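You operate a simulated robot arm through the tools that you are given. There is no shell and no other tool.

You run a simulated two-armed robot. Do the job below in one go: nothing can be reset, and whatever is moved stays where it is left.

JOB
Pick up the jar labelled "Cleaner" from the top of the white counter with one hand, pass it to the other hand and put it on the door end of the white table. Set down upright: jar.

The check looks at the end state, three seconds after you hand in, the way a careful person would. Anything else that was tipped, shoved, dropped, spilled or broken makes it a failure.

ROBOT AND FRAMES
Two 7-joint arms with two-finger parallel grippers on one trunk, on a base that moves. Base frame: it is fixed to the floor where the robot stands at the start and does not move with it; the origin is under the middle of the robot, x ahead of it, y to its left, z up; the surface under the hand at the start is at about z = 860. Lengths are in mm, angles in degrees, forces in N, time in s.
The left shoulder is at the start at [100, 174, 1107], the right one opposite. With the tool pointing down near the work surface each hand reaches from about 340 to 740 mm from the robot's upright axis, wherever it stands, measured 20 degrees to its own side. Places, roughly: door end of the white table [-1300, 1500, 800]. Payload 3.6 kg a hand.
The TCP of each hand is the grasp point between the finger pads, 30 mm short of the fingertips. In the tool frame z runs along the fingers and y along their closing line. The gripper opens to 110 mm. The fingers are 20 mm wide and 10 mm thick; the gripper's body (48 by 112 mm) begins 55 mm behind the TCP.
Orientation is told as [roll, pitch, yaw] about the base's x, y, z axes, in that order, counted from this pose: with the fingers straight down and closing along the base's y, the tool's x points along the base's -x, its y along +y and its z along -z.

CONTROLS
- The arms move only by the tool apply_moves. It takes "left_plan", "right_plan" or both (then of equal length, played together; a hand with none holds still); each is a list of rows, each a list of 3 entries, a list of its own where there are three numbers: the turn, a rotation vector about the tool's x, y, z in units of 5 degrees (1.0 is 5 degrees), then the shift along the tool's x, y, z in units of 50 mm (1.0 is 50 mm), then the finger opening in mm, from 0 to 110. In form: [[[ax, ay, az], [dx, dy, dz], grip], ...]. A call has 1 to 20 rows; each row shifts and turns the commanded pose from where the row before left it, along the tool's axes as they then stand. A call with a number of a shift or a turn outside -1 to 1 is refused whole. A row lasts 0.2 s, in which the tool goes at most 50 mm and 8.6 degrees; a call with a longer step from one row to the next is refused whole, and so is a gripper value outside its range. A pose out of reach is approached as far as the arm can. The call stops where the force on the tool passes 40 N (or 10 N more than at its start, if that is more) or the arm is blocked; 0.2 s more then pass. The fingers move at their own pace (about 153 mm/s each) and stop on an object; they squeeze with about 43 N. The grip force told is the motor's: it shows also when the fingers shut on nothing. Time passes only in rows, and 0.2 s behind the last, so rows that do not move let the fingers close. It gives the time, the measured TCP pose, the force on the tool (base axes), the opening and the grip force at its end, in the units of the frame above (readings bear some noise), with the torque about the TCP (base axes, N m) and any sound that the robot's microphone picked up.
- Cameras (640 x 400 px; columns grow to the right, rows downward): "scene" is now at [202.3, -20.2, 1288.3]; the picture's right is [-0.24, -0.97, 0.00], its down [-0.50, 0.12, -0.86] and it looks along [0.83, -0.21, -0.51] (base axes); focal length 266 px, centre (320, 200). "left" rides on the left gripper at [73, -17, -103] in its tool frame; the picture's right is [0.23, 0.97, 0.00], its down [-0.76, 0.18, -0.62] and it looks along [-0.61, 0.14, 0.78] (tool axes); focal length 222 px, centre (320, 200). "right" rides on the right gripper at [72, 17, -103] in its tool frame; the picture's right is [-0.23, 0.97, 0.00], its down [-0.76, -0.18, -0.62] and it looks along [-0.61, -0.14, 0.78] (tool axes); focal length 222 px, centre (320, 200). There is no depth. A picture from a camera that has moved, and an enlarged one, comes with that camera's place and axes in the base frame and with its lens.
- snapshot(camera): a new picture of that camera. The clock stands still meanwhile.
- raise_lower(by): moves the trunk up (or, below 0, down) by that many mm; the arms and the scene camera ride with it, the base frame stays. It gives what a move gives, with no picture.
- roll_base(legs): drives the robot by 1 to 6 legs, each [ahead, left, turn to the left] in mm, mm and degrees, along the robot's own axes; the way and the turn of a leg run together, so that a leg with both is an arc; at most 1500 mm and 180 degrees a leg. The arms and the cameras ride along, it lands a little off, and it stops where it bumps. It gives what a move gives.
- head_to(pan, tilt): turns the head with the scene camera to pan (to the left, within 86 degrees either way) and tilt (down, from -29 to 69), counted from straight ahead of the robot (the tilt from the chest, where the trunk bows). It gives what a move gives.
- close_up(camera, box): a new picture of the part [left, top, right, bottom] of that camera's present view, enlarged. The clock stands still meanwhile.
- finish_job(): hands the job in; it is judged then, once.

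Nothing tells you exact positions but the pictures and the camera data. Unless the task says otherwise, let go and move clear before handing in.

The tools are called by a JSON object that holds its "name" and its "arguments". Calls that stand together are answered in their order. apply_moves: Moves the arms, as the interface text tells. Its arguments: {"type":"object","properties":{"left_plan":{"type":"array","items":{"type":"array"}},"right_plan":{"type":"array","items":{"type":"array"}}},"required":[]} The other tools are called the same way: raise_lower (by) moves the trunk up or down; roll_base (legs) drives the base; head_to (pan, tilt) turns the head that bears the scene camera; snapshot (camera) takes a picture; close_up (camera, box) takes an enlarged picture of a part of a camera's view; finish_job () hands the job in.

At the start:

```text
clock: 0.0
left_ee_pos: [407.1, 60.4, 1132.1]
left_tool_rot: [0.0, 0.1, 0.1]
left_force: [-0.4, -0.3, -0.4]
left_ft_torque: [-0.01, -0.05, 0.0]
left_finger_gap: 110.0
left_grip_force: 0.1
right_ee_pos: [344.9, -224.5, 1111.7]
right_tool_rot: [0.0, 0.2, 0.0]
right_force: [0.2, -0.8, 0.1]
right_ft_torque: [0.02, 0.0, 0.02]
right_finger_gap: 110.0
right_grip_force: 0.1
trunk travel left (down, up): [-225.0, 538.0]
robot x, y, heading: [-3.2, 1.8, -0.2]
head pan, tilt (commanded): [-13.9, 30.8]
```

scene: 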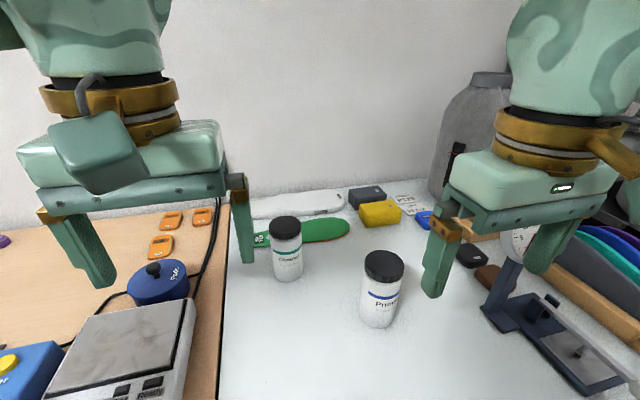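
right: 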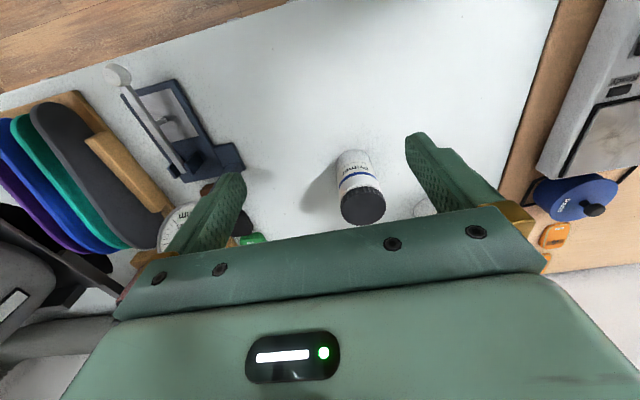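
left: 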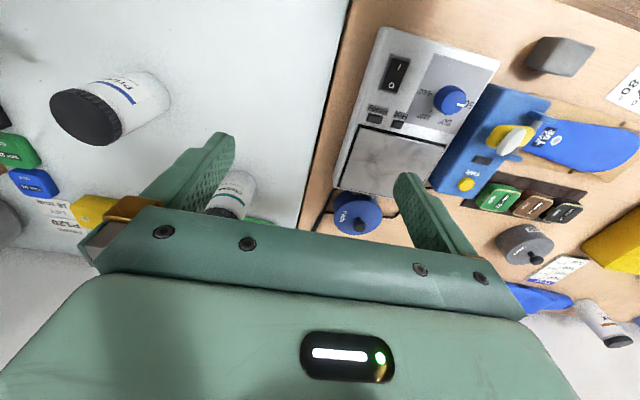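

I see two white jars with black lids on the white counter: one looks like "Cleaner" (teal band) and the other "Primer" (blue band). I'll take close-ups first to confirm the labels.

{"name": "close_up", "arguments": {"camera": "scene", "box": [220, 180, 440, 340]}}

{"name": "close_up", "arguments": {"camera": "left", "box": [0, 50, 320, 250]}}

```text
2.50 times, centred on (330, 260) of scene
camera zoom: at [202.3, -20.2, 1288.3], right [-0.24, -0.97, 0.0], down [-0.5, 0.12, -0.86], along [0.83, -0.21, -0.51], focal length 666 px, centre (295, 50)
```

zoom: 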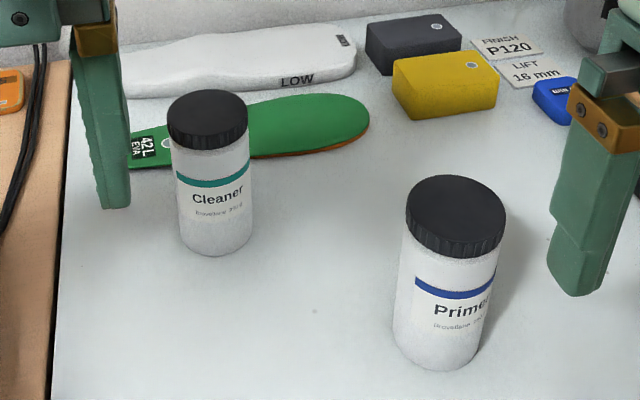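

```text
2.00 times, centred on (160, 150) of left
camera zoom: at [336.3, 44.0, 1235.9], right [-0.23, 0.97, 0.0], down [0.76, 0.18, 0.62], along [0.61, 0.14, -0.78], focal length 444 px, centre (640, 300)
```

zoom: 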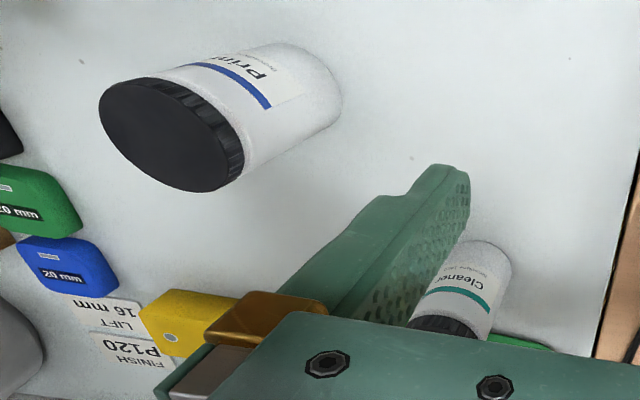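

The Cleaner jar stands at about x=621, y=-53 on the counter (roughly 62 mm wide and 125 mm tall), and Primer is at about (482, -195). My plan is to take Cleaner from the side with a tilted left hand, then let the right hand take it by the lid from above. First I'll bring the left hand forward at a safe height, turn it and tilt it.

{"name": "apply_moves", "arguments": {"left_plan": [[[0, 0, 0], [-0.6, -0.46, 0], 110], [[0, 0, 0], [-0.6, -0.46, 0], 110], [[0, 0, 0], [-0.6, -0.46, 0], 110], [[0, 0, 1], [0, 0, 0], 110], [[0, 0, 1], [0, 0, 0], 110], [[0, 0, 1], [0, 0, 0], 110], [[0, 0, 1], [0, 0, 0], 110], [[0, -1, 0], [0, 0, 0], 110], [[0, -1, 0], [0, 0, 0], 110], [[0, -1, 0], [0, 0, 0], 110], [[0, -1, 0], [0, 0, 0], 110], [[0, -1, 0], [0, 0, 0], 110], [[0, -1, 0], [0, 0, 0], 110]]}}

```text
clock: 2.8
left_ee_pos: [497.5, -9.8, 1132.1]
left_tool_rot: [-0.2, -30.2, -19.9]
left_force: [-0.3, 0.3, -0.4]
left_ft_torque: [0.02, 0.01, -0.02]
left_finger_gap: 110.0
left_grip_force: 0.0
right_ee_pos: [343.9, -224.8, 1110.5]
right_tool_rot: [-0.1, 0.0, 0.1]
right_force: [0.4, -0.6, -0.4]
right_ft_torque: [0.0, 0.0, 0.03]
right_finger_gap: 109.8
right_grip_force: 0.0
trunk travel left (down, up): [-225.0, 538.0]
robot x, y, heading: [2.1, -2.5, -0.0]
head pan, tilt (commanded): [-13.9, 30.8]
```

The left hand is at (497, -10, 1132), pitched -30 and yawed -20, just as commanded. I'll tilt it the rest of the way to -60 and look at the result.

{"name": "apply_moves", "arguments": {"left_plan": [[[0, -1, 0], [0, 0, 0], 110], [[0, -1, 0], [0, 0, 0], 110], [[0, -1, 0], [0, 0, 0], 110], [[0, -1, 0], [0, 0, 0], 110], [[0, -1, 0], [0, 0, 0], 110], [[0, -1, 0], [0, 0, 0], 110], [[0, 0, 0], [0, 0, 0], 110]]}}

{"name": "snapshot", "arguments": {"camera": "scene"}}

{"name": "snapshot", "arguments": {"camera": "left"}}

{"name": "snapshot", "arguments": {"camera": "right"}}

```text
clock: 4.4
left_ee_pos: [498.0, -8.9, 1132.8]
left_tool_rot: [-0.1, -60.1, -19.8]
left_force: [-0.3, 0.0, 0.0]
left_ft_torque: [0.02, 0.01, -0.01]
left_finger_gap: 110.1
left_grip_force: 0.1
right_ee_pos: [345.3, -226.2, 1111.2]
right_tool_rot: [0.0, 0.2, -0.2]
right_force: [-0.6, 0.1, -0.8]
right_ft_torque: [0.02, -0.01, -0.03]
right_finger_gap: 110.0
right_grip_force: 0.0
trunk travel left (down, up): [-225.0, 538.0]
robot x, y, heading: [1.2, -0.3, 0.0]
head pan, tilt (commanded): [-13.9, 30.8]
```

```text
taken
camera scene: at [202.3, -20.2, 1288.3], right [-0.24, -0.97, 0.0], down [-0.5, 0.12, -0.86], along [0.83, -0.21, -0.51], focal length 266 px, centre (320, 200)
```

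scene: 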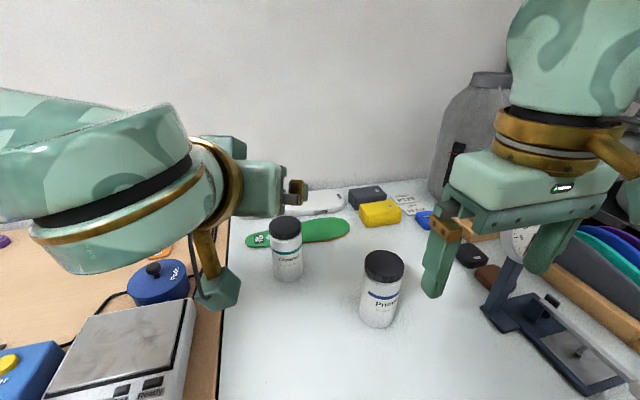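

```text
taken
camera left: at [374.3, 18.8, 1121.4], right [0.23, 0.95, -0.2], down [-0.09, 0.22, 0.97], along [0.97, -0.2, 0.13], focal length 222 px, centre (320, 200)
```

left: 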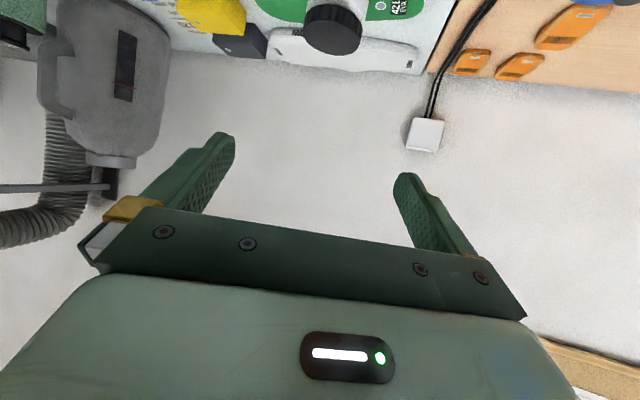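

```text
taken
camera right: at [272.4, -209.1, 1213.3], right [0.23, 0.97, 0.0], down [0.76, -0.18, 0.62], along [0.61, -0.14, -0.78], focal length 222 px, centre (320, 200)
```

right: 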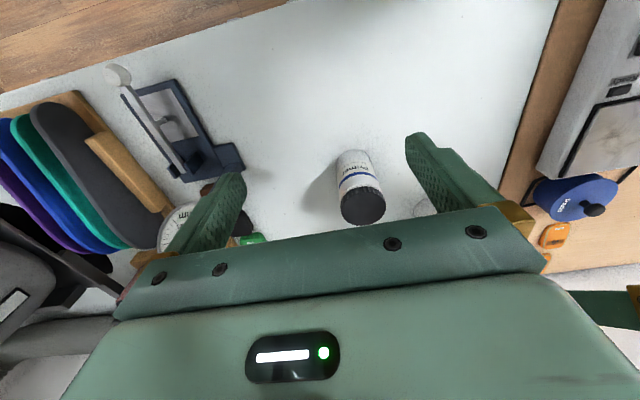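

The left hand is tilted and clear of everything, and its camera block hangs below the gripper, so I need a grip height that keeps it off the counter. I'll zoom in to measure the Cleaner jar's centre and height more exactly.

{"name": "close_up", "arguments": {"camera": "left", "box": [240, 0, 420, 112]}}

{"name": "close_up", "arguments": {"camera": "scene", "box": [230, 200, 342, 300]}}

```text
3.56 times, centred on (330, 56) of left
camera zoom: at [374.3, 18.8, 1121.4], right [0.23, 0.95, -0.2], down [-0.09, 0.22, 0.97], along [0.97, -0.2, 0.13], focal length 790 px, centre (284, 712)
```

zoom: 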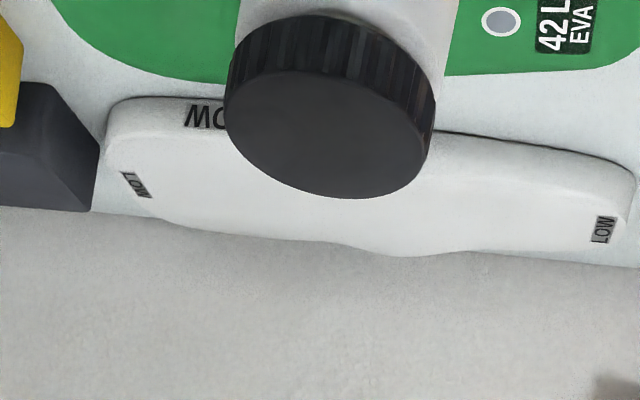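

```text
4.00 times, centred on (286, 250) of scene
camera zoom: at [202.3, -20.2, 1288.3], right [-0.24, -0.97, 0.0], down [-0.5, 0.12, -0.86], along [0.83, -0.21, -0.51], focal length 1065 px, centre (456, 0)
```

zoom: 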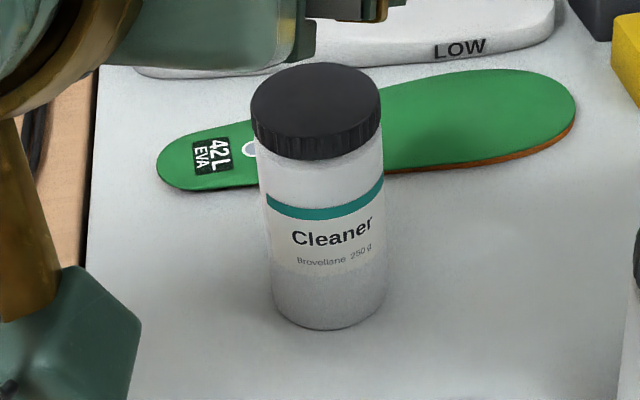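

The two views agree: Cleaner's axis is at about (619.5, -55), the lid top is at z≈984 and it is about 62 mm wide. I'll lower the tilted left hand to a pre-grasp point 150 mm behind the jar along the finger direction and check the picture.

{"name": "apply_moves", "arguments": {"left_plan": [[[0, 0, 0], [0.61, -0.01, 0.323], 110], [[0, 0, 0], [0.61, -0.01, 0.323], 110], [[0, 0, 0], [0.61, -0.01, 0.323], 110], [[0, 0, 0], [0.61, -0.01, 0.323], 110], [[0, 0, 0], [0, 0, 0], 110]]}}

{"name": "snapshot", "arguments": {"camera": "left"}}

{"name": "snapshot", "arguments": {"camera": "scene"}}

```text
clock: 5.6
left_ee_pos: [495.2, -4.7, 999.1]
left_tool_rot: [-0.1, -59.9, -20.3]
left_force: [0.3, 0.4, 0.0]
left_ft_torque: [-0.01, -0.02, -0.03]
left_finger_gap: 110.0
left_grip_force: 0.0
left hand out of reach, approached as far as the arm can: row 4
right_ee_pos: [345.3, -223.8, 1109.6]
right_tool_rot: [-0.1, 0.0, 0.0]
right_force: [-0.1, 1.0, -0.1]
right_ft_torque: [-0.03, 0.05, 0.0]
right_finger_gap: 110.2
right_grip_force: 0.0
trunk travel left (down, up): [-225.0, 538.0]
robot x, y, heading: [1.7, -0.1, -0.2]
head pan, tilt (commanded): [-13.9, 30.8]
```

```text
taken
camera left: at [372.5, 24.4, 988.8], right [0.23, 0.95, -0.2], down [-0.08, 0.22, 0.97], along [0.97, -0.21, 0.13], focal length 222 px, centre (320, 200)
```

left: 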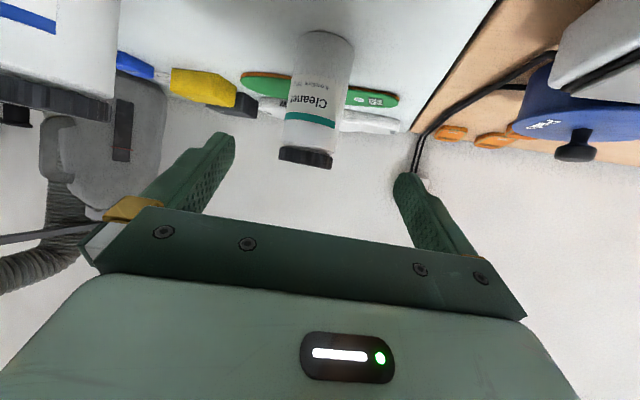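

```text
taken
camera scene: at [203.7, -18.6, 1288.0], right [-0.24, -0.97, 0.0], down [-0.5, 0.12, -0.86], along [0.83, -0.21, -0.51], focal length 266 px, centre (320, 200)
```

scene: 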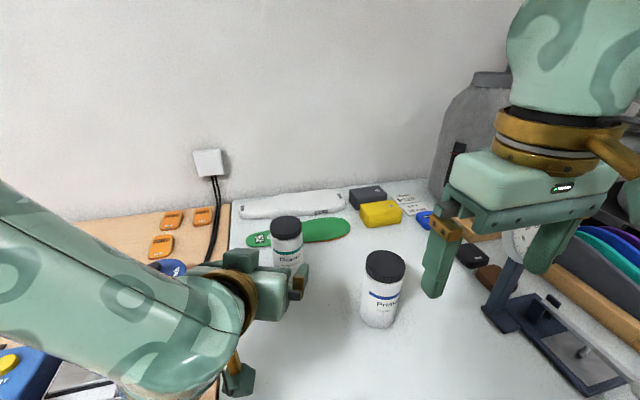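

The jar sits between the fingers in the left camera, but the arm reported its reach limit because the elbow is folded tight here. I'll turn the head to check the left forearm against the scale before going on.

{"name": "head_to", "arguments": {"pan": 30, "tilt": 45}}

{"name": "snapshot", "arguments": {"camera": "scene"}}

```text
clock: 6.7
left_ee_pos: [494.0, -6.2, 1001.7]
left_tool_rot: [-0.1, -59.9, -20.5]
left_force: [0.0, -0.3, 0.3]
left_ft_torque: [0.02, -0.01, 0.03]
left_finger_gap: 110.0
left_grip_force: 0.0
right_ee_pos: [344.0, -225.9, 1111.2]
right_tool_rot: [0.0, 0.1, -0.1]
right_force: [0.0, -0.6, 0.5]
right_ft_torque: [0.01, 0.01, 0.0]
right_finger_gap: 110.0
right_grip_force: 0.0
trunk travel left (down, up): [-225.0, 538.0]
robot x, y, heading: [-3.5, 0.2, 0.1]
head pan, tilt (commanded): [30.0, 45.0]
```

```text
taken
camera scene: at [185.2, 42.0, 1266.9], right [0.5, -0.87, 0.0], down [-0.61, -0.35, -0.71], along [0.61, 0.35, -0.71], focal length 266 px, centre (320, 200)
```

scene: 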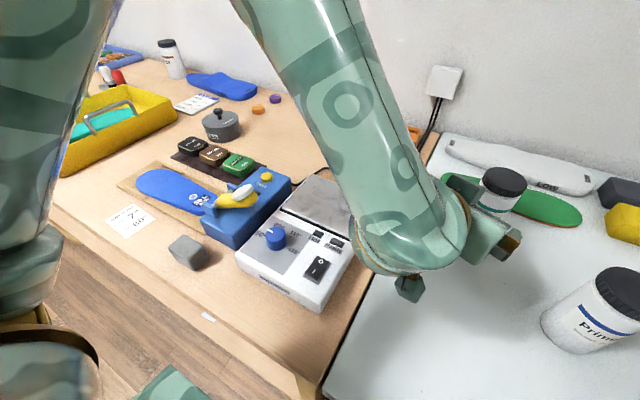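

The elbow rides high and the forearm is well clear of the scale. I'll advance the left hand halfway (75 mm) along the fingers and check the measured pose.

{"name": "apply_moves", "arguments": {"left_plan": [[[0, 0, 0], [0, 0, 0.5], 110], [[0, 0, 0], [0, 0, 0.5], 110], [[0, 0, 0], [0, 0, 0.5], 110], [[0, 0, 0], [0, 0, 0], 110]]}}

{"name": "snapshot", "arguments": {"camera": "left"}}

{"name": "snapshot", "arguments": {"camera": "scene"}}

```text
clock: 7.7
left_ee_pos: [508.5, -9.7, 992.3]
left_tool_rot: [0.0, -59.8, -19.8]
left_force: [-0.4, -1.2, 0.3]
left_ft_torque: [0.01, -0.02, -0.02]
left_finger_gap: 110.0
left_grip_force: 0.1
left hand out of reach, approached as far as the arm can: row 1, 2, 3
right_ee_pos: [343.4, -225.3, 1110.5]
right_tool_rot: [0.0, 0.0, 0.0]
right_force: [0.5, 0.3, -0.1]
right_ft_torque: [0.04, 0.01, -0.02]
right_finger_gap: 109.7
right_grip_force: 0.0
trunk travel left (down, up): [-225.0, 538.0]
robot x, y, heading: [1.3, 3.7, -0.3]
head pan, tilt (commanded): [30.0, 45.0]
```

```text
taken
camera left: at [385.3, 17.2, 981.4], right [0.22, 0.96, -0.2], down [-0.09, 0.22, 0.97], along [0.97, -0.2, 0.13], focal length 222 px, centre (320, 200)
```

left: 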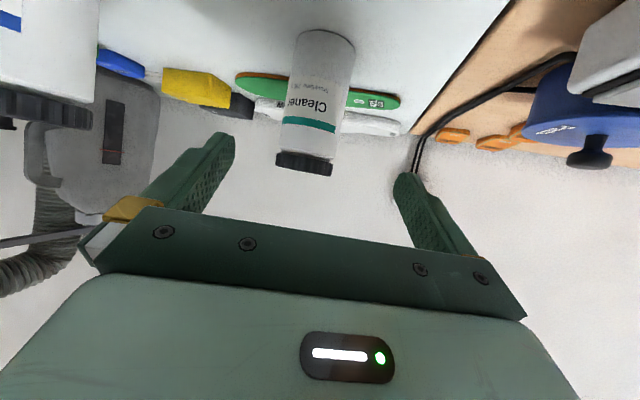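

```text
taken
camera scene: at [185.1, 42.1, 1266.9], right [0.5, -0.87, 0.0], down [-0.61, -0.35, -0.71], along [0.61, 0.35, -0.71], focal length 266 px, centre (320, 200)
```

scene: 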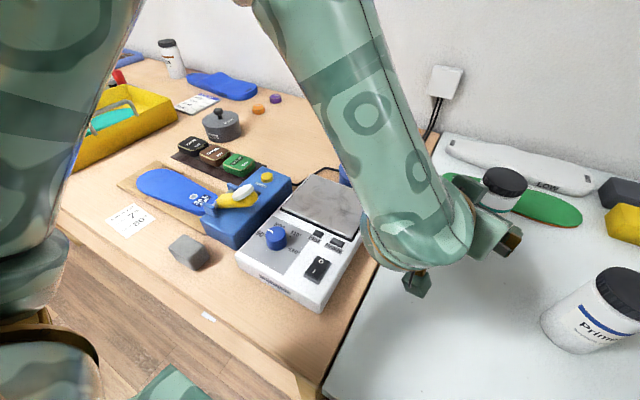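

The arm stops short at its joint limit because the forearm comes down too steeply from this shoulder height. I'll back the left hand out and up, raise the right hand too, then lower the trunk so the left forearm lies flatter.

{"name": "apply_moves", "arguments": {"left_plan": [[[0, 0, 0], [0, 0, -0.5], 110], [[0, 0, 0], [0, 0, -0.5], 110], [[0, 0, 0], [0, 0, -0.5], 110], [[0, 0, 0], [-0.61, 0, -0.35], 110], [[0, 0, 0], [-0.61, 0, -0.35], 110], [[0, 0, 0], [-0.61, 0, -0.35], 110], [[0, 0, 0], [-0.61, 0, -0.35], 110], [[0, 0, 0], [0, 0, 0], 110]], "right_plan": [[[0, 0, 0], [0, 0, -0.5], 110], [[0, 0, 0], [0, 0, -0.5], 110], [[0, 0, 0], [0, 0, -0.5], 110], [[0, 0, 0], [0, 0, -0.5], 110], [[0, 0, 0], [0, 0, -0.5], 110], [[0, 0, 0], [0, 0, -0.5], 110], [[0, 0, 0], [0, 0, -0.4], 110], [[0, 0, 0], [0, 0, 0], 110]]}}

```text
clock: 9.5
left_ee_pos: [447.2, 10.6, 1167.6]
left_tool_rot: [-0.2, -60.1, -19.9]
left_force: [0.2, -0.1, -0.4]
left_ft_torque: [0.06, -0.01, -0.01]
left_finger_gap: 109.8
left_grip_force: 0.0
right_ee_pos: [336.6, -210.0, 1261.9]
right_tool_rot: [0.2, 0.0, -0.2]
right_force: [0.4, -0.1, 0.0]
right_ft_torque: [-0.02, -0.02, -0.02]
right_finger_gap: 109.9
right_grip_force: 0.1
right hand out of reach, approached as far as the arm can: row 6, 7
trunk travel left (down, up): [-225.0, 538.0]
robot x, y, heading: [-1.8, 1.4, -0.2]
head pan, tilt (commanded): [30.0, 45.0]
```

Both hands moved up: left is at (447, 11, 1168) and right at (337, -210, 1262). I'll lower the trunk in steps and check the left elbow's clearance over the wooden table.

{"name": "raise_lower", "arguments": {"by": -100}}

{"name": "snapshot", "arguments": {"camera": "scene"}}

```text
clock: 10.8
left_ee_pos: [448.0, 11.2, 1071.4]
left_tool_rot: [-0.1, -60.0, -20.0]
left_force: [0.4, 0.1, 0.1]
left_ft_torque: [0.01, -0.01, -0.04]
left_finger_gap: 110.0
left_grip_force: 0.1
right_ee_pos: [336.8, -210.0, 1162.8]
right_tool_rot: [0.0, 0.0, 0.0]
right_force: [-1.1, 0.1, -0.2]
right_ft_torque: [0.01, -0.04, 0.0]
right_finger_gap: 110.1
right_grip_force: 0.1
trunk travel left (down, up): [-125.0, 638.0]
robot x, y, heading: [0.6, -0.4, 0.1]
head pan, tilt (commanded): [30.0, 45.0]
```

```text
taken
camera scene: at [241.2, 42.2, 1161.8], right [0.5, -0.87, 0.0], down [-0.61, -0.35, -0.71], along [0.61, 0.35, -0.71], focal length 266 px, centre (320, 200)
```

scene: 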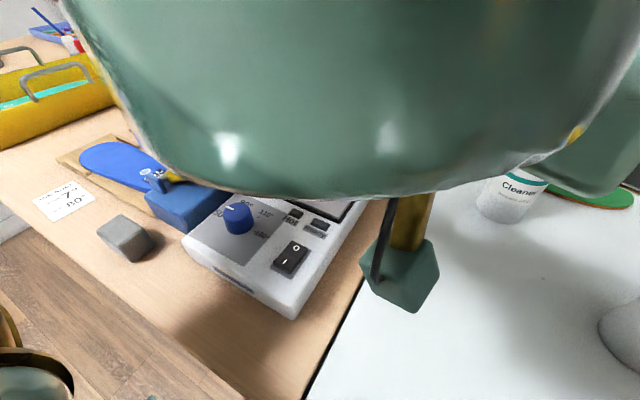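

The trunk lowered by 100 mm and the torso also came slightly forward. I'll move the left hand back to the pre-grasp point and see whether it is reachable now.

{"name": "apply_moves", "arguments": {"left_plan": [[[0, 0, 0], [0.278, -0.024, 0.537], 110], [[0, 0, 0], [0.278, -0.024, 0.537], 110], [[0, 0, 0], [0.278, -0.024, 0.537], 110], [[0, 0, 0], [0, 0, 0], 110]]}}

{"name": "head_to", "arguments": {"pan": 5, "tilt": 50}}

{"name": "snapshot", "arguments": {"camera": "scene"}}

{"name": "snapshot", "arguments": {"camera": "left"}}

```text
clock: 11.8
left_ee_pos: [489.7, -7.4, 988.4]
left_tool_rot: [-0.3, -59.9, -19.7]
left_force: [-0.4, -0.1, 0.4]
left_ft_torque: [-0.03, 0.0, 0.0]
left_finger_gap: 110.1
left_grip_force: 0.0
right_ee_pos: [336.5, -209.8, 1161.8]
right_tool_rot: [0.0, -0.1, 0.0]
right_force: [0.0, -1.0, 0.3]
right_ft_torque: [-0.01, -0.02, -0.02]
right_finger_gap: 110.0
right_grip_force: 0.0
trunk travel left (down, up): [-125.0, 638.0]
robot x, y, heading: [-1.4, -2.3, 0.0]
head pan, tilt (commanded): [30.0, 45.0]
```

```text
clock: 12.7
left_ee_pos: [490.2, -7.8, 989.6]
left_tool_rot: [0.0, -60.0, -19.8]
left_force: [-0.5, 0.6, 0.0]
left_ft_torque: [0.0, -0.01, -0.03]
left_finger_gap: 110.2
left_grip_force: 0.0
right_ee_pos: [335.6, -208.3, 1163.0]
right_tool_rot: [0.0, 0.1, 0.0]
right_force: [-0.4, -0.1, 0.2]
right_ft_torque: [-0.01, 0.0, 0.01]
right_finger_gap: 110.1
right_grip_force: 0.1
trunk travel left (down, up): [-125.0, 638.0]
robot x, y, heading: [0.7, -1.9, -0.1]
head pan, tilt (commanded): [5.0, 50.0]
```

```text
taken
camera scene: at [248.0, 8.3, 1154.6], right [0.09, -1.0, 0.0], down [-0.76, -0.07, -0.64], along [0.64, 0.06, -0.77], focal length 266 px, centre (320, 200)
```

scene: 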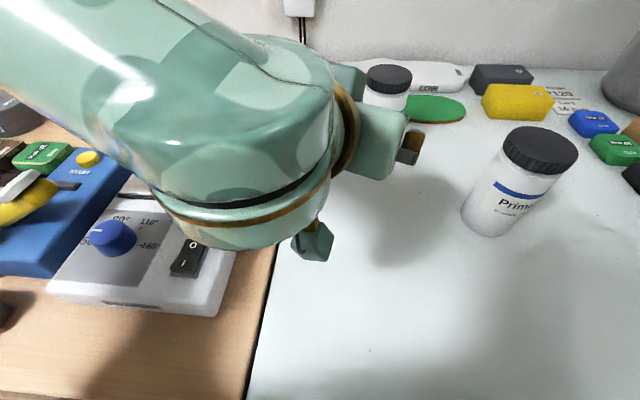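

```text
taken
camera left: at [367.1, 19.7, 978.2], right [0.23, 0.95, -0.2], down [-0.09, 0.22, 0.97], along [0.97, -0.2, 0.13], focal length 222 px, centre (320, 200)
```

left: 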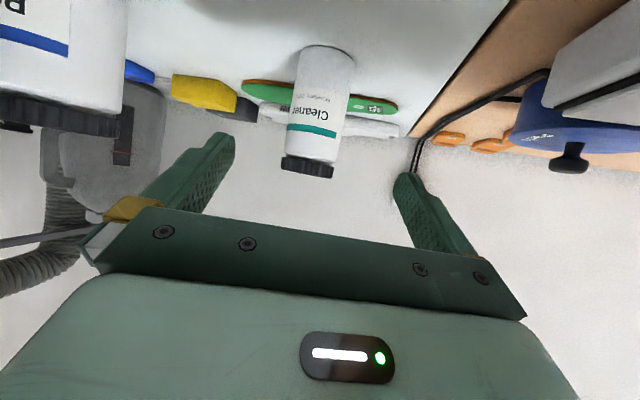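

The pre-grasp is reached without a limit message, and the jar's lid and base project where my estimate predicts. I'll advance along the fingers toward the grasp, checking partway.

{"name": "apply_moves", "arguments": {"left_plan": [[[0, 0, 0], [-0.027, 0, 0.6], 110], [[0, 0, 0], [-0.027, 0, 0.6], 110], [[0, 0, 0], [-0.027, 0, 0.6], 110], [[0, 0, 0], [0, 0, 0], 110]]}}

{"name": "snapshot", "arguments": {"camera": "left"}}

{"name": "snapshot", "arguments": {"camera": "scene"}}

```text
clock: 13.7
left_ee_pos: [566.5, -35.7, 950.8]
left_tool_rot: [-0.1, -60.0, -19.9]
left_force: [0.0, -0.8, 0.6]
left_ft_torque: [0.0, 0.02, 0.02]
left_finger_gap: 110.1
left_grip_force: 0.0
right_ee_pos: [336.3, -209.2, 1163.4]
right_tool_rot: [0.1, 0.0, 0.0]
right_force: [0.5, -0.6, -0.3]
right_ft_torque: [-0.02, 0.02, 0.0]
right_finger_gap: 109.8
right_grip_force: 0.1
trunk travel left (down, up): [-125.0, 638.0]
robot x, y, heading: [-2.4, 2.4, -0.1]
head pan, tilt (commanded): [5.0, 50.0]
```

```text
taken
camera left: at [443.6, -7.8, 940.1], right [0.23, 0.95, -0.2], down [-0.09, 0.22, 0.97], along [0.97, -0.2, 0.13], focal length 222 px, centre (320, 200)
```

left: 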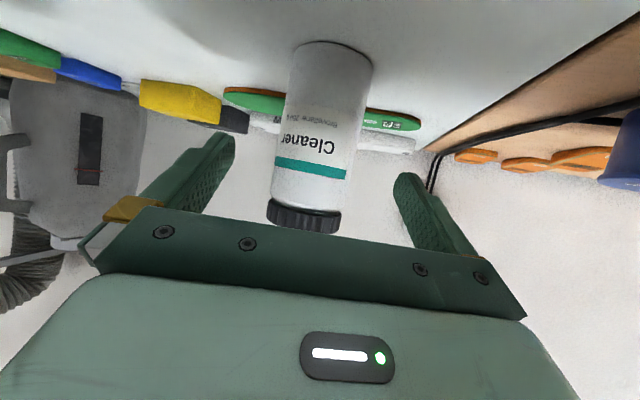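

```text
taken
camera scene: at [247.6, 8.3, 1154.8], right [0.09, -1.0, 0.0], down [-0.76, -0.07, -0.64], along [0.64, 0.06, -0.77], focal length 266 px, centre (320, 200)
```

scene: 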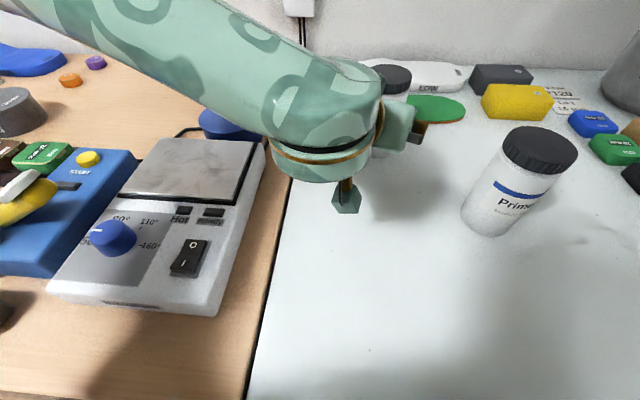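

Still on track: the jar's lid projects within a couple of pixels of the prediction, centred between the fingers. I'll go the last 60 mm and check before closing.

{"name": "apply_moves", "arguments": {"left_plan": [[[0, 0, 0], [0.01, 0, 0.6], 110], [[0, 0, 0], [0.01, 0, 0.6], 110], [[0, 0, 0], [0, 0, 0], 110]]}}

{"name": "snapshot", "arguments": {"camera": "left"}}

{"name": "snapshot", "arguments": {"camera": "scene"}}

```text
clock: 14.5
left_ee_pos: [616.2, -52.5, 923.0]
left_tool_rot: [-0.2, -60.0, -19.9]
left_force: [-0.4, 0.4, 0.4]
left_ft_torque: [0.03, 0.02, -0.02]
left_finger_gap: 109.8
left_grip_force: 0.0
right_ee_pos: [336.4, -208.5, 1162.0]
right_tool_rot: [-0.1, 0.0, 0.0]
right_force: [0.3, 0.5, -0.5]
right_ft_torque: [-0.01, 0.01, -0.01]
right_finger_gap: 109.7
right_grip_force: 0.0
trunk travel left (down, up): [-125.0, 638.0]
robot x, y, heading: [-3.1, -0.4, 0.2]
head pan, tilt (commanded): [5.0, 50.0]
```

```text
taken
camera left: at [492.6, -25.8, 910.8], right [0.23, 0.95, -0.2], down [-0.09, 0.22, 0.97], along [0.97, -0.2, 0.13], focal length 222 px, centre (320, 200)
```

left: 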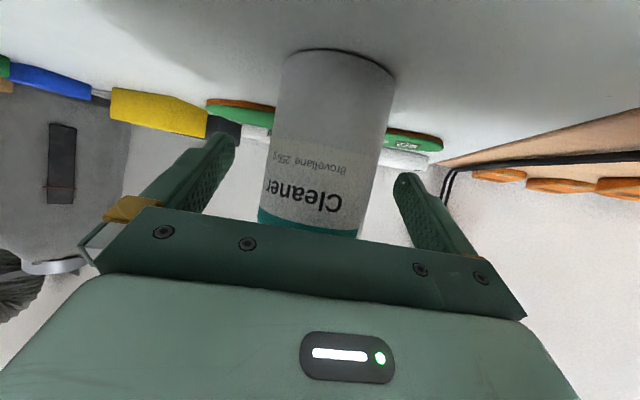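

```text
taken
camera scene: at [247.8, 8.2, 1154.7], right [0.09, -1.0, 0.0], down [-0.76, -0.07, -0.64], along [0.64, 0.06, -0.77], focal length 266 px, centre (320, 200)
```

scene: 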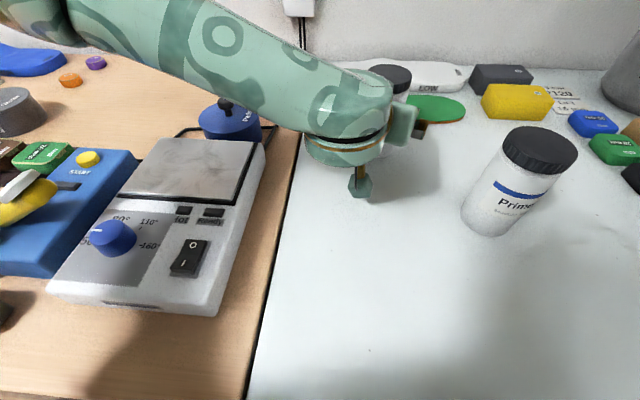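

The jar is centred between the open fingers and nothing is touching, so I'll close the left hand on it.

{"name": "apply_moves", "arguments": {"left_plan": [[[0, 0, 0], [0, 0, 0], 30], [[0, 0, 0], [0, 0, 0], 30], [[0, 0, 0], [0, 0, 0], 30], [[0, 0, 0], [0, 0, 0], 30]]}}

{"name": "snapshot", "arguments": {"camera": "left"}}

```text
clock: 15.5
left_ee_pos: [616.1, -54.4, 920.9]
left_tool_rot: [-0.1, -59.9, -19.7]
left_force: [-0.1, -0.2, -0.4]
left_ft_torque: [0.0, -0.04, -0.02]
left_finger_gap: 61.5
left_grip_force: 42.9
right_ee_pos: [336.7, -209.7, 1162.1]
right_tool_rot: [-0.1, 0.1, 0.0]
right_force: [0.0, -0.2, 0.3]
right_ft_torque: [0.04, 0.01, -0.03]
right_finger_gap: 109.9
right_grip_force: 0.0
trunk travel left (down, up): [-125.0, 638.0]
robot x, y, heading: [0.6, -0.2, 0.4]
head pan, tilt (commanded): [5.0, 50.0]
```

```text
taken
camera left: at [492.6, -25.8, 910.6], right [0.23, 0.95, -0.2], down [-0.09, 0.22, 0.97], along [0.97, -0.2, 0.13], focal length 222 px, centre (320, 200)
```

left: 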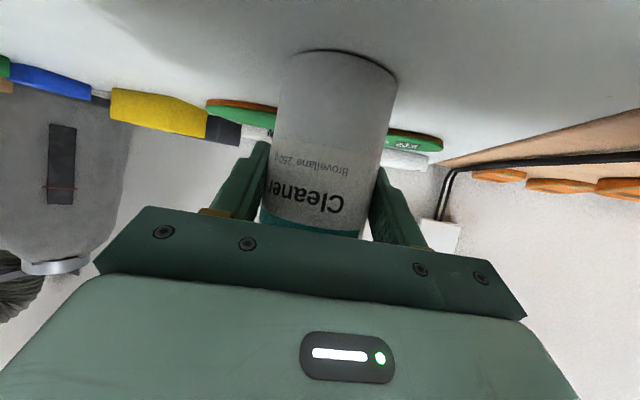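

The left hand holds the jar (gap 61.5 mm, 43 N). I'll lift it straight up 100 mm, then draw it back a little toward the robot for the handover.

{"name": "apply_moves", "arguments": {"left_plan": [[[0, 0, 0], [-0.433, 0, -0.25], 30], [[0, 0, 0], [-0.433, 0, -0.25], 30], [[0, 0, 0], [-0.433, 0, -0.25], 30], [[0, 0, 0], [-0.433, 0, -0.25], 30], [[0, 0, 0], [0, 0, 0], 30]]}}

{"name": "snapshot", "arguments": {"camera": "left"}}

{"name": "snapshot", "arguments": {"camera": "scene"}}

```text
clock: 16.7
left_ee_pos: [615.4, -54.5, 1021.5]
left_tool_rot: [-0.2, -59.9, -19.9]
left_force: [0.4, 0.0, -3.5]
left_ft_torque: [0.01, -0.01, -0.01]
left_finger_gap: 61.3
left_grip_force: 42.9
right_ee_pos: [337.0, -208.9, 1162.2]
right_tool_rot: [0.0, 0.1, 0.0]
right_force: [-0.7, 0.3, -0.1]
right_ft_torque: [0.0, 0.01, -0.01]
right_finger_gap: 110.1
right_grip_force: 0.0
trunk travel left (down, up): [-125.0, 638.0]
robot x, y, heading: [1.7, -2.2, 0.2]
head pan, tilt (commanded): [5.0, 50.0]
```

```text
taken
camera left: at [493.6, -26.8, 1010.5], right [0.22, 0.95, -0.2], down [-0.09, 0.22, 0.97], along [0.97, -0.2, 0.13], focal length 222 px, centre (320, 200)
```

left: 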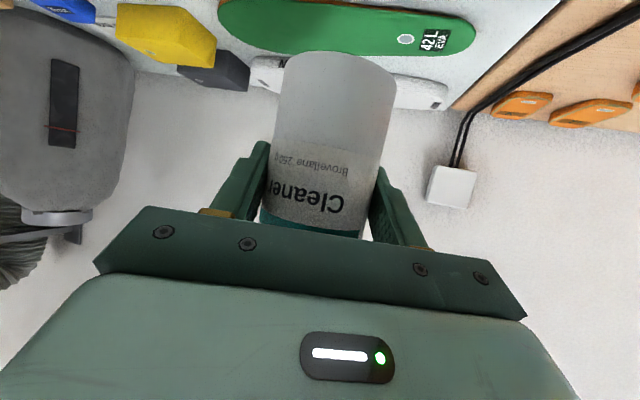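

```text
taken
camera scene: at [248.5, 8.1, 1154.5], right [0.09, -1.0, 0.0], down [-0.76, -0.07, -0.64], along [0.64, 0.06, -0.77], focal length 266 px, centre (320, 200)
```

scene: 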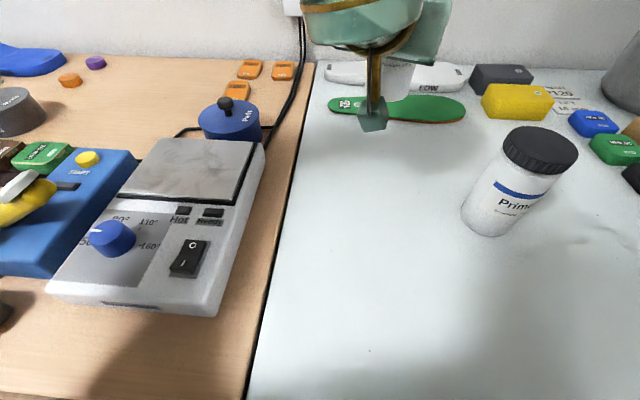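

The jar is up with about 350 g hanging, and it hasn't shifted in the fingers. I'll draw it back to x≈559 while the right hand yaws to match (-20) and moves forward alongside at safe height.

{"name": "apply_moves", "arguments": {"left_plan": [[[0, 0, 0], [0.282, -0.205, -0.488], 30], [[0, 0, 0], [0.282, -0.205, -0.488], 30], [[0, 0, 0], [0, 0, 0], 30], [[0, 0, 0], [0, 0, 0], 30], [[0, 0, 0], [0, 0, 0], 30], [[0, 0, 0], [0, 0, 0], 30], [[0, 0, 0], [0, 0, 0], 30], [[0, 0, 0], [0, 0, 0], 30], [[0, 0, 0], [0, 0, 0], 30], [[0, 0, 0], [0, 0, 0], 30], [[0, 0, 0], [0, 0, 0], 30]], "right_plan": [[[0, 0, 1], [0, 0, 0], 110], [[0, 0, 1], [0, 0, 0], 110], [[0, 0, 1], [0, 0, 0], 110], [[0, 0, 1], [0, 0, 0], 110], [[0, 0, 0], [-0.714, 0.26, 0], 110], [[0, 0, 0], [-0.714, 0.26, 0], 110], [[0, 0, 0], [-0.714, 0.26, 0], 110], [[0, 0, 0], [-0.714, 0.26, 0], 110], [[0, 0, 0], [-0.714, 0.26, 0], 110], [[0, 0, 0], [-0.714, 0.26, 0], 110], [[0, 0, 0], [0, 0, 0], 110]]}}

{"name": "head_to", "arguments": {"pan": -5, "tilt": 20}}

{"name": "snapshot", "arguments": {"camera": "scene"}}

{"name": "snapshot", "arguments": {"camera": "right"}}

```text
clock: 19.1
left_ee_pos: [556.8, -51.7, 1020.2]
left_tool_rot: [-0.1, -59.9, -19.8]
left_force: [-0.1, 1.0, -1.9]
left_ft_torque: [0.04, 0.0, 0.0]
left_finger_gap: 61.1
left_grip_force: 43.3
right_ee_pos: [539.3, -205.6, 1154.4]
right_tool_rot: [0.3, -0.2, -20.3]
right_force: [-0.5, 0.2, 0.3]
right_ft_torque: [0.01, -0.01, 0.0]
right_finger_gap: 109.7
right_grip_force: 0.1
right hand out of reach, approached as far as the arm can: row 10
trunk travel left (down, up): [-125.0, 638.0]
robot x, y, heading: [-0.4, 2.9, -0.1]
head pan, tilt (commanded): [5.0, 50.0]
```

```text
clock: 20.1
left_ee_pos: [557.1, -52.7, 1019.5]
left_tool_rot: [0.0, -59.9, -19.7]
left_force: [0.5, 0.6, -3.3]
left_ft_torque: [0.0, 0.04, 0.0]
left_finger_gap: 61.3
left_grip_force: 42.5
right_ee_pos: [539.0, -205.2, 1155.3]
right_tool_rot: [0.3, -0.2, -20.3]
right_force: [0.1, 0.4, 0.5]
right_ft_torque: [0.0, 0.02, 0.01]
right_finger_gap: 110.3
right_grip_force: 0.2
trunk travel left (down, up): [-125.0, 638.0]
robot x, y, heading: [3.1, 0.0, -0.1]
head pan, tilt (commanded): [-5.0, 20.0]
```

```text
taken
camera scene: at [264.4, -6.6, 1200.0], right [-0.09, -1.0, 0.0], down [-0.34, 0.03, -0.94], along [0.94, -0.08, -0.34], focal length 266 px, centre (320, 200)
```

scene: 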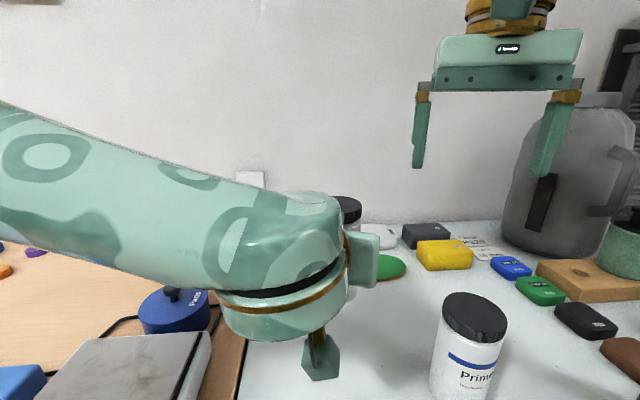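

```text
taken
camera right: at [477.4, -165.4, 1257.4], right [0.55, 0.83, 0.01], down [0.65, -0.43, 0.62], along [0.52, -0.34, -0.78], focal length 222 px, centre (320, 200)
```

right: 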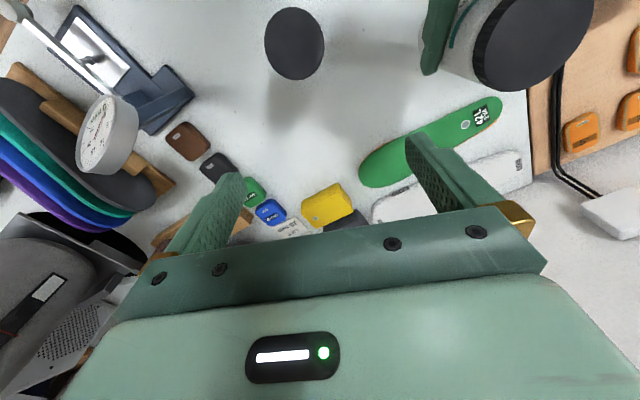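

The right arm hit its reach limit that high up, so I'll make the handover lower and a bit nearer. The left hand moves the jar 30 mm back and 50 mm down while the right hand drops 60 mm, still well off to the side.

{"name": "apply_moves", "arguments": {"left_plan": [[[0, 0, 0], [0.574, -0.103, 0.006], 30], [[0, 0, 0], [0.574, -0.103, 0.006], 30], [[0, 0, 0], [0, 0, 0], 30]], "right_plan": [[[0, 0, 0], [0, 0, 0.6], 110], [[0, 0, 0], [0, 0, 0.6], 110], [[0, 0, 0], [0, 0, 0], 110]]}}

{"name": "snapshot", "arguments": {"camera": "right"}}

{"name": "snapshot", "arguments": {"camera": "scene"}}

```text
clock: 20.9
left_ee_pos: [526.4, -53.6, 969.8]
left_tool_rot: [-0.2, -60.0, -19.7]
left_force: [-0.8, -1.0, -3.1]
left_ft_torque: [0.0, 0.0, 0.02]
left_finger_gap: 61.1
left_grip_force: 42.7
right_ee_pos: [538.8, -205.5, 1095.4]
right_tool_rot: [0.0, 0.1, -20.0]
right_force: [1.0, -0.5, 0.5]
right_ft_torque: [0.02, 0.01, 0.01]
right_finger_gap: 110.3
right_grip_force: 0.1
trunk travel left (down, up): [-125.0, 638.0]
robot x, y, heading: [-1.1, -1.6, -0.1]
head pan, tilt (commanded): [-5.0, 20.0]
```

```text
taken
camera right: at [477.1, -165.5, 1198.0], right [0.55, 0.84, 0.0], down [0.66, -0.43, 0.62], along [0.52, -0.34, -0.78], focal length 222 px, centre (320, 200)
```

right: 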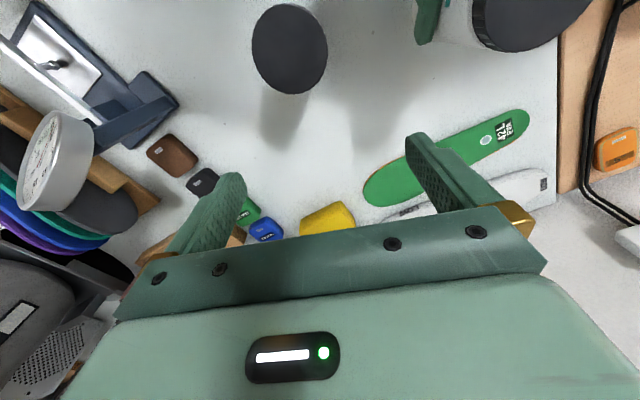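

```text
taken
camera scene: at [264.2, -6.4, 1200.2], right [-0.09, -1.0, 0.0], down [-0.34, 0.03, -0.94], along [0.94, -0.08, -0.34], focal length 266 px, centre (320, 200)
```

scene: 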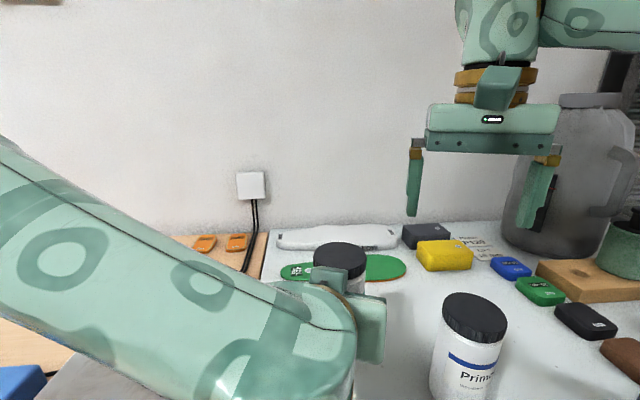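

The lid appears where predicted in both cameras: the jar axis is at (530, -55) and the lid top at z≈1033. I'll move the right hand sideways over the jar, its tips about 30 mm above the lid.

{"name": "apply_moves", "arguments": {"right_plan": [[[0, 0, 0], [0.268, 0.693, 0], 110], [[0, 0, 0], [0.268, 0.693, 0], 110], [[0, 0, 0], [0.268, 0.693, 0], 110], [[0, 0, 0], [0.268, 0.693, 0], 110], [[0, 0, 0], [0, 0, 0], 110]]}}

{"name": "snapshot", "arguments": {"camera": "right"}}

{"name": "snapshot", "arguments": {"camera": "scene"}}

{"name": "snapshot", "arguments": {"camera": "left"}}

```text
clock: 22.1
left_ee_pos: [525.7, -53.4, 969.4]
left_tool_rot: [-0.1, -59.9, -19.9]
left_force: [-0.2, -0.6, -3.6]
left_ft_torque: [0.01, -0.01, -0.02]
left_finger_gap: 61.1
left_grip_force: 42.8
right_ee_pos: [536.4, -54.8, 1099.8]
right_tool_rot: [0.0, 0.1, -20.0]
right_force: [-0.5, 0.3, -1.3]
right_ft_torque: [0.02, 0.01, 0.01]
right_finger_gap: 109.9
right_grip_force: 0.1
trunk travel left (down, up): [-125.0, 638.0]
robot x, y, heading: [2.1, 3.0, 0.1]
head pan, tilt (commanded): [-5.0, 20.0]
```

```text
taken
camera right: at [475.0, -14.9, 1202.0], right [0.55, 0.84, 0.0], down [0.66, -0.43, 0.62], along [0.52, -0.34, -0.78], focal length 222 px, centre (320, 200)
```

right: 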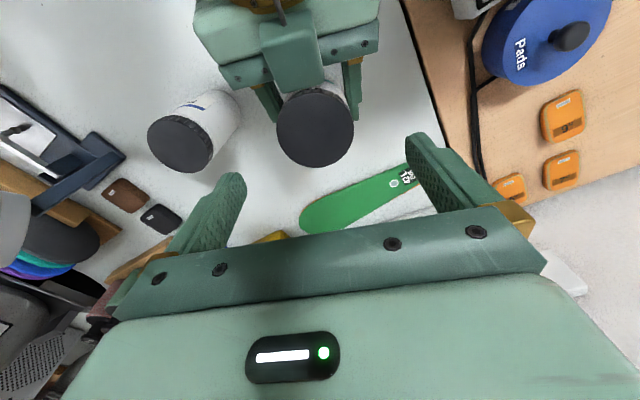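

```text
taken
camera scene: at [264.3, -7.0, 1200.1], right [-0.09, -1.0, 0.0], down [-0.34, 0.03, -0.94], along [0.94, -0.08, -0.34], focal length 266 px, centre (320, 200)
```

scene: 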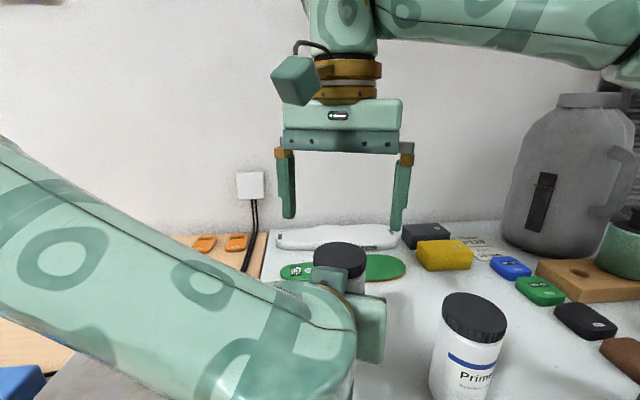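

```text
taken
camera left: at [402.5, -25.8, 958.4], right [0.23, 0.95, -0.2], down [-0.09, 0.22, 0.97], along [0.97, -0.2, 0.13], focal length 222 px, centre (320, 200)
```

left: 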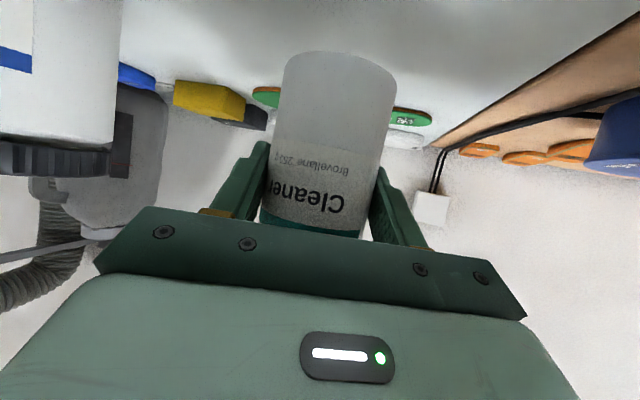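

The right hand is above the jar, about 2 mm off to one side by the camera. I'll correct that and descend 50 mm, with the fingers straddling the lid, then check.

{"name": "apply_moves", "arguments": {"right_plan": [[[0, 0, 0], [0, -0.046, 0.3], 110], [[0, 0, 0], [0, 0, 0.35], 110], [[0, 0, 0], [0, 0, 0.35], 110], [[0, 0, 0], [0, 0, 0], 110]]}}

{"name": "snapshot", "arguments": {"camera": "right"}}

{"name": "snapshot", "arguments": {"camera": "scene"}}

```text
clock: 23.1
left_ee_pos: [525.3, -53.7, 969.7]
left_tool_rot: [0.0, -60.0, -19.9]
left_force: [0.3, 0.5, -3.9]
left_ft_torque: [-0.06, 0.0, 0.0]
left_finger_gap: 61.0
left_grip_force: 43.0
right_ee_pos: [538.1, -60.4, 1048.4]
right_tool_rot: [0.0, 0.0, -20.0]
right_force: [-0.3, -0.6, 1.5]
right_ft_torque: [-0.02, -0.01, -0.02]
right_finger_gap: 110.2
right_grip_force: 0.0
trunk travel left (down, up): [-125.0, 638.0]
robot x, y, heading: [-1.4, 3.8, 0.3]
head pan, tilt (commanded): [-5.0, 20.0]
```

```text
taken
camera right: at [477.1, -19.6, 1151.4], right [0.55, 0.84, 0.0], down [0.66, -0.43, 0.62], along [0.52, -0.34, -0.78], focal length 222 px, centre (320, 200)
```

right: 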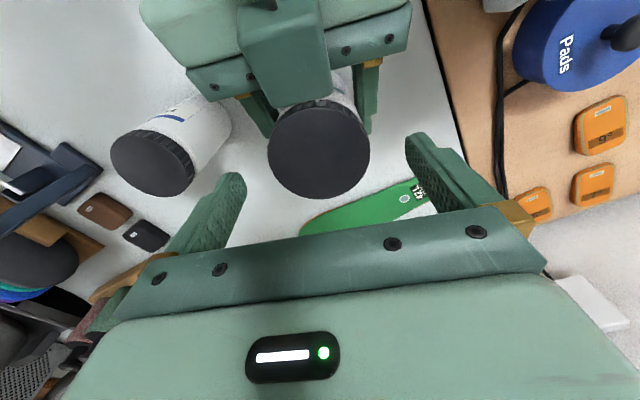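

```text
taken
camera scene: at [264.2, -6.5, 1200.2], right [-0.09, -1.0, 0.0], down [-0.34, 0.03, -0.94], along [0.94, -0.08, -0.34], focal length 266 px, centre (320, 200)
```

scene: 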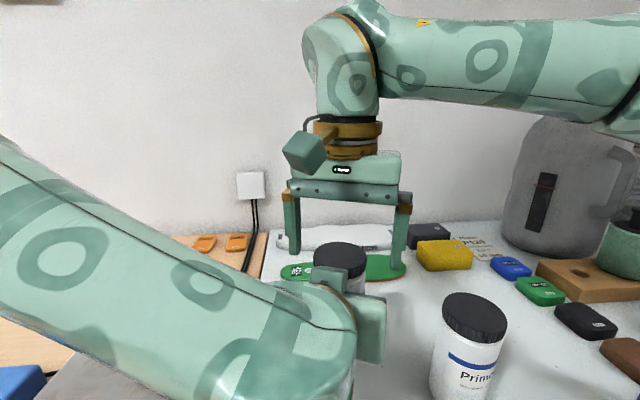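

The lid is laterally centred between the right fingers within about 1 mm. I'll zoom in to check the fore-aft position and height before the last descent.

{"name": "close_up", "arguments": {"camera": "right", "box": [220, 70, 420, 215]}}

{"name": "close_up", "arguments": {"camera": "scene", "box": [260, 170, 440, 310]}}

```text
2.76 times, centred on (320, 142) of right
camera zoom: at [477.1, -19.6, 1151.4], right [0.55, 0.84, 0.0], down [0.66, -0.43, 0.62], along [0.52, -0.34, -0.78], focal length 613 px, centre (320, 359)
```

zoom: 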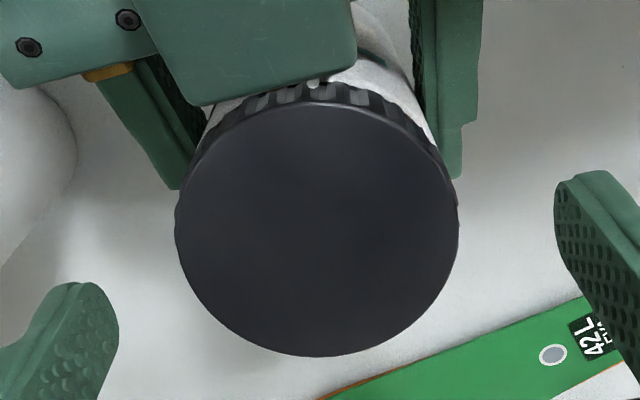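

```text
2.86 times, centred on (350, 240) of scene
camera zoom: at [264.2, -6.5, 1200.2], right [-0.09, -1.0, 0.0], down [-0.34, 0.03, -0.94], along [0.94, -0.08, -0.34], focal length 761 px, centre (234, 86)
```

zoom: 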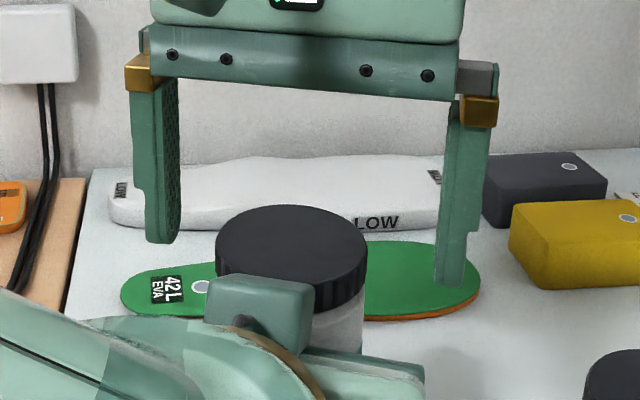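

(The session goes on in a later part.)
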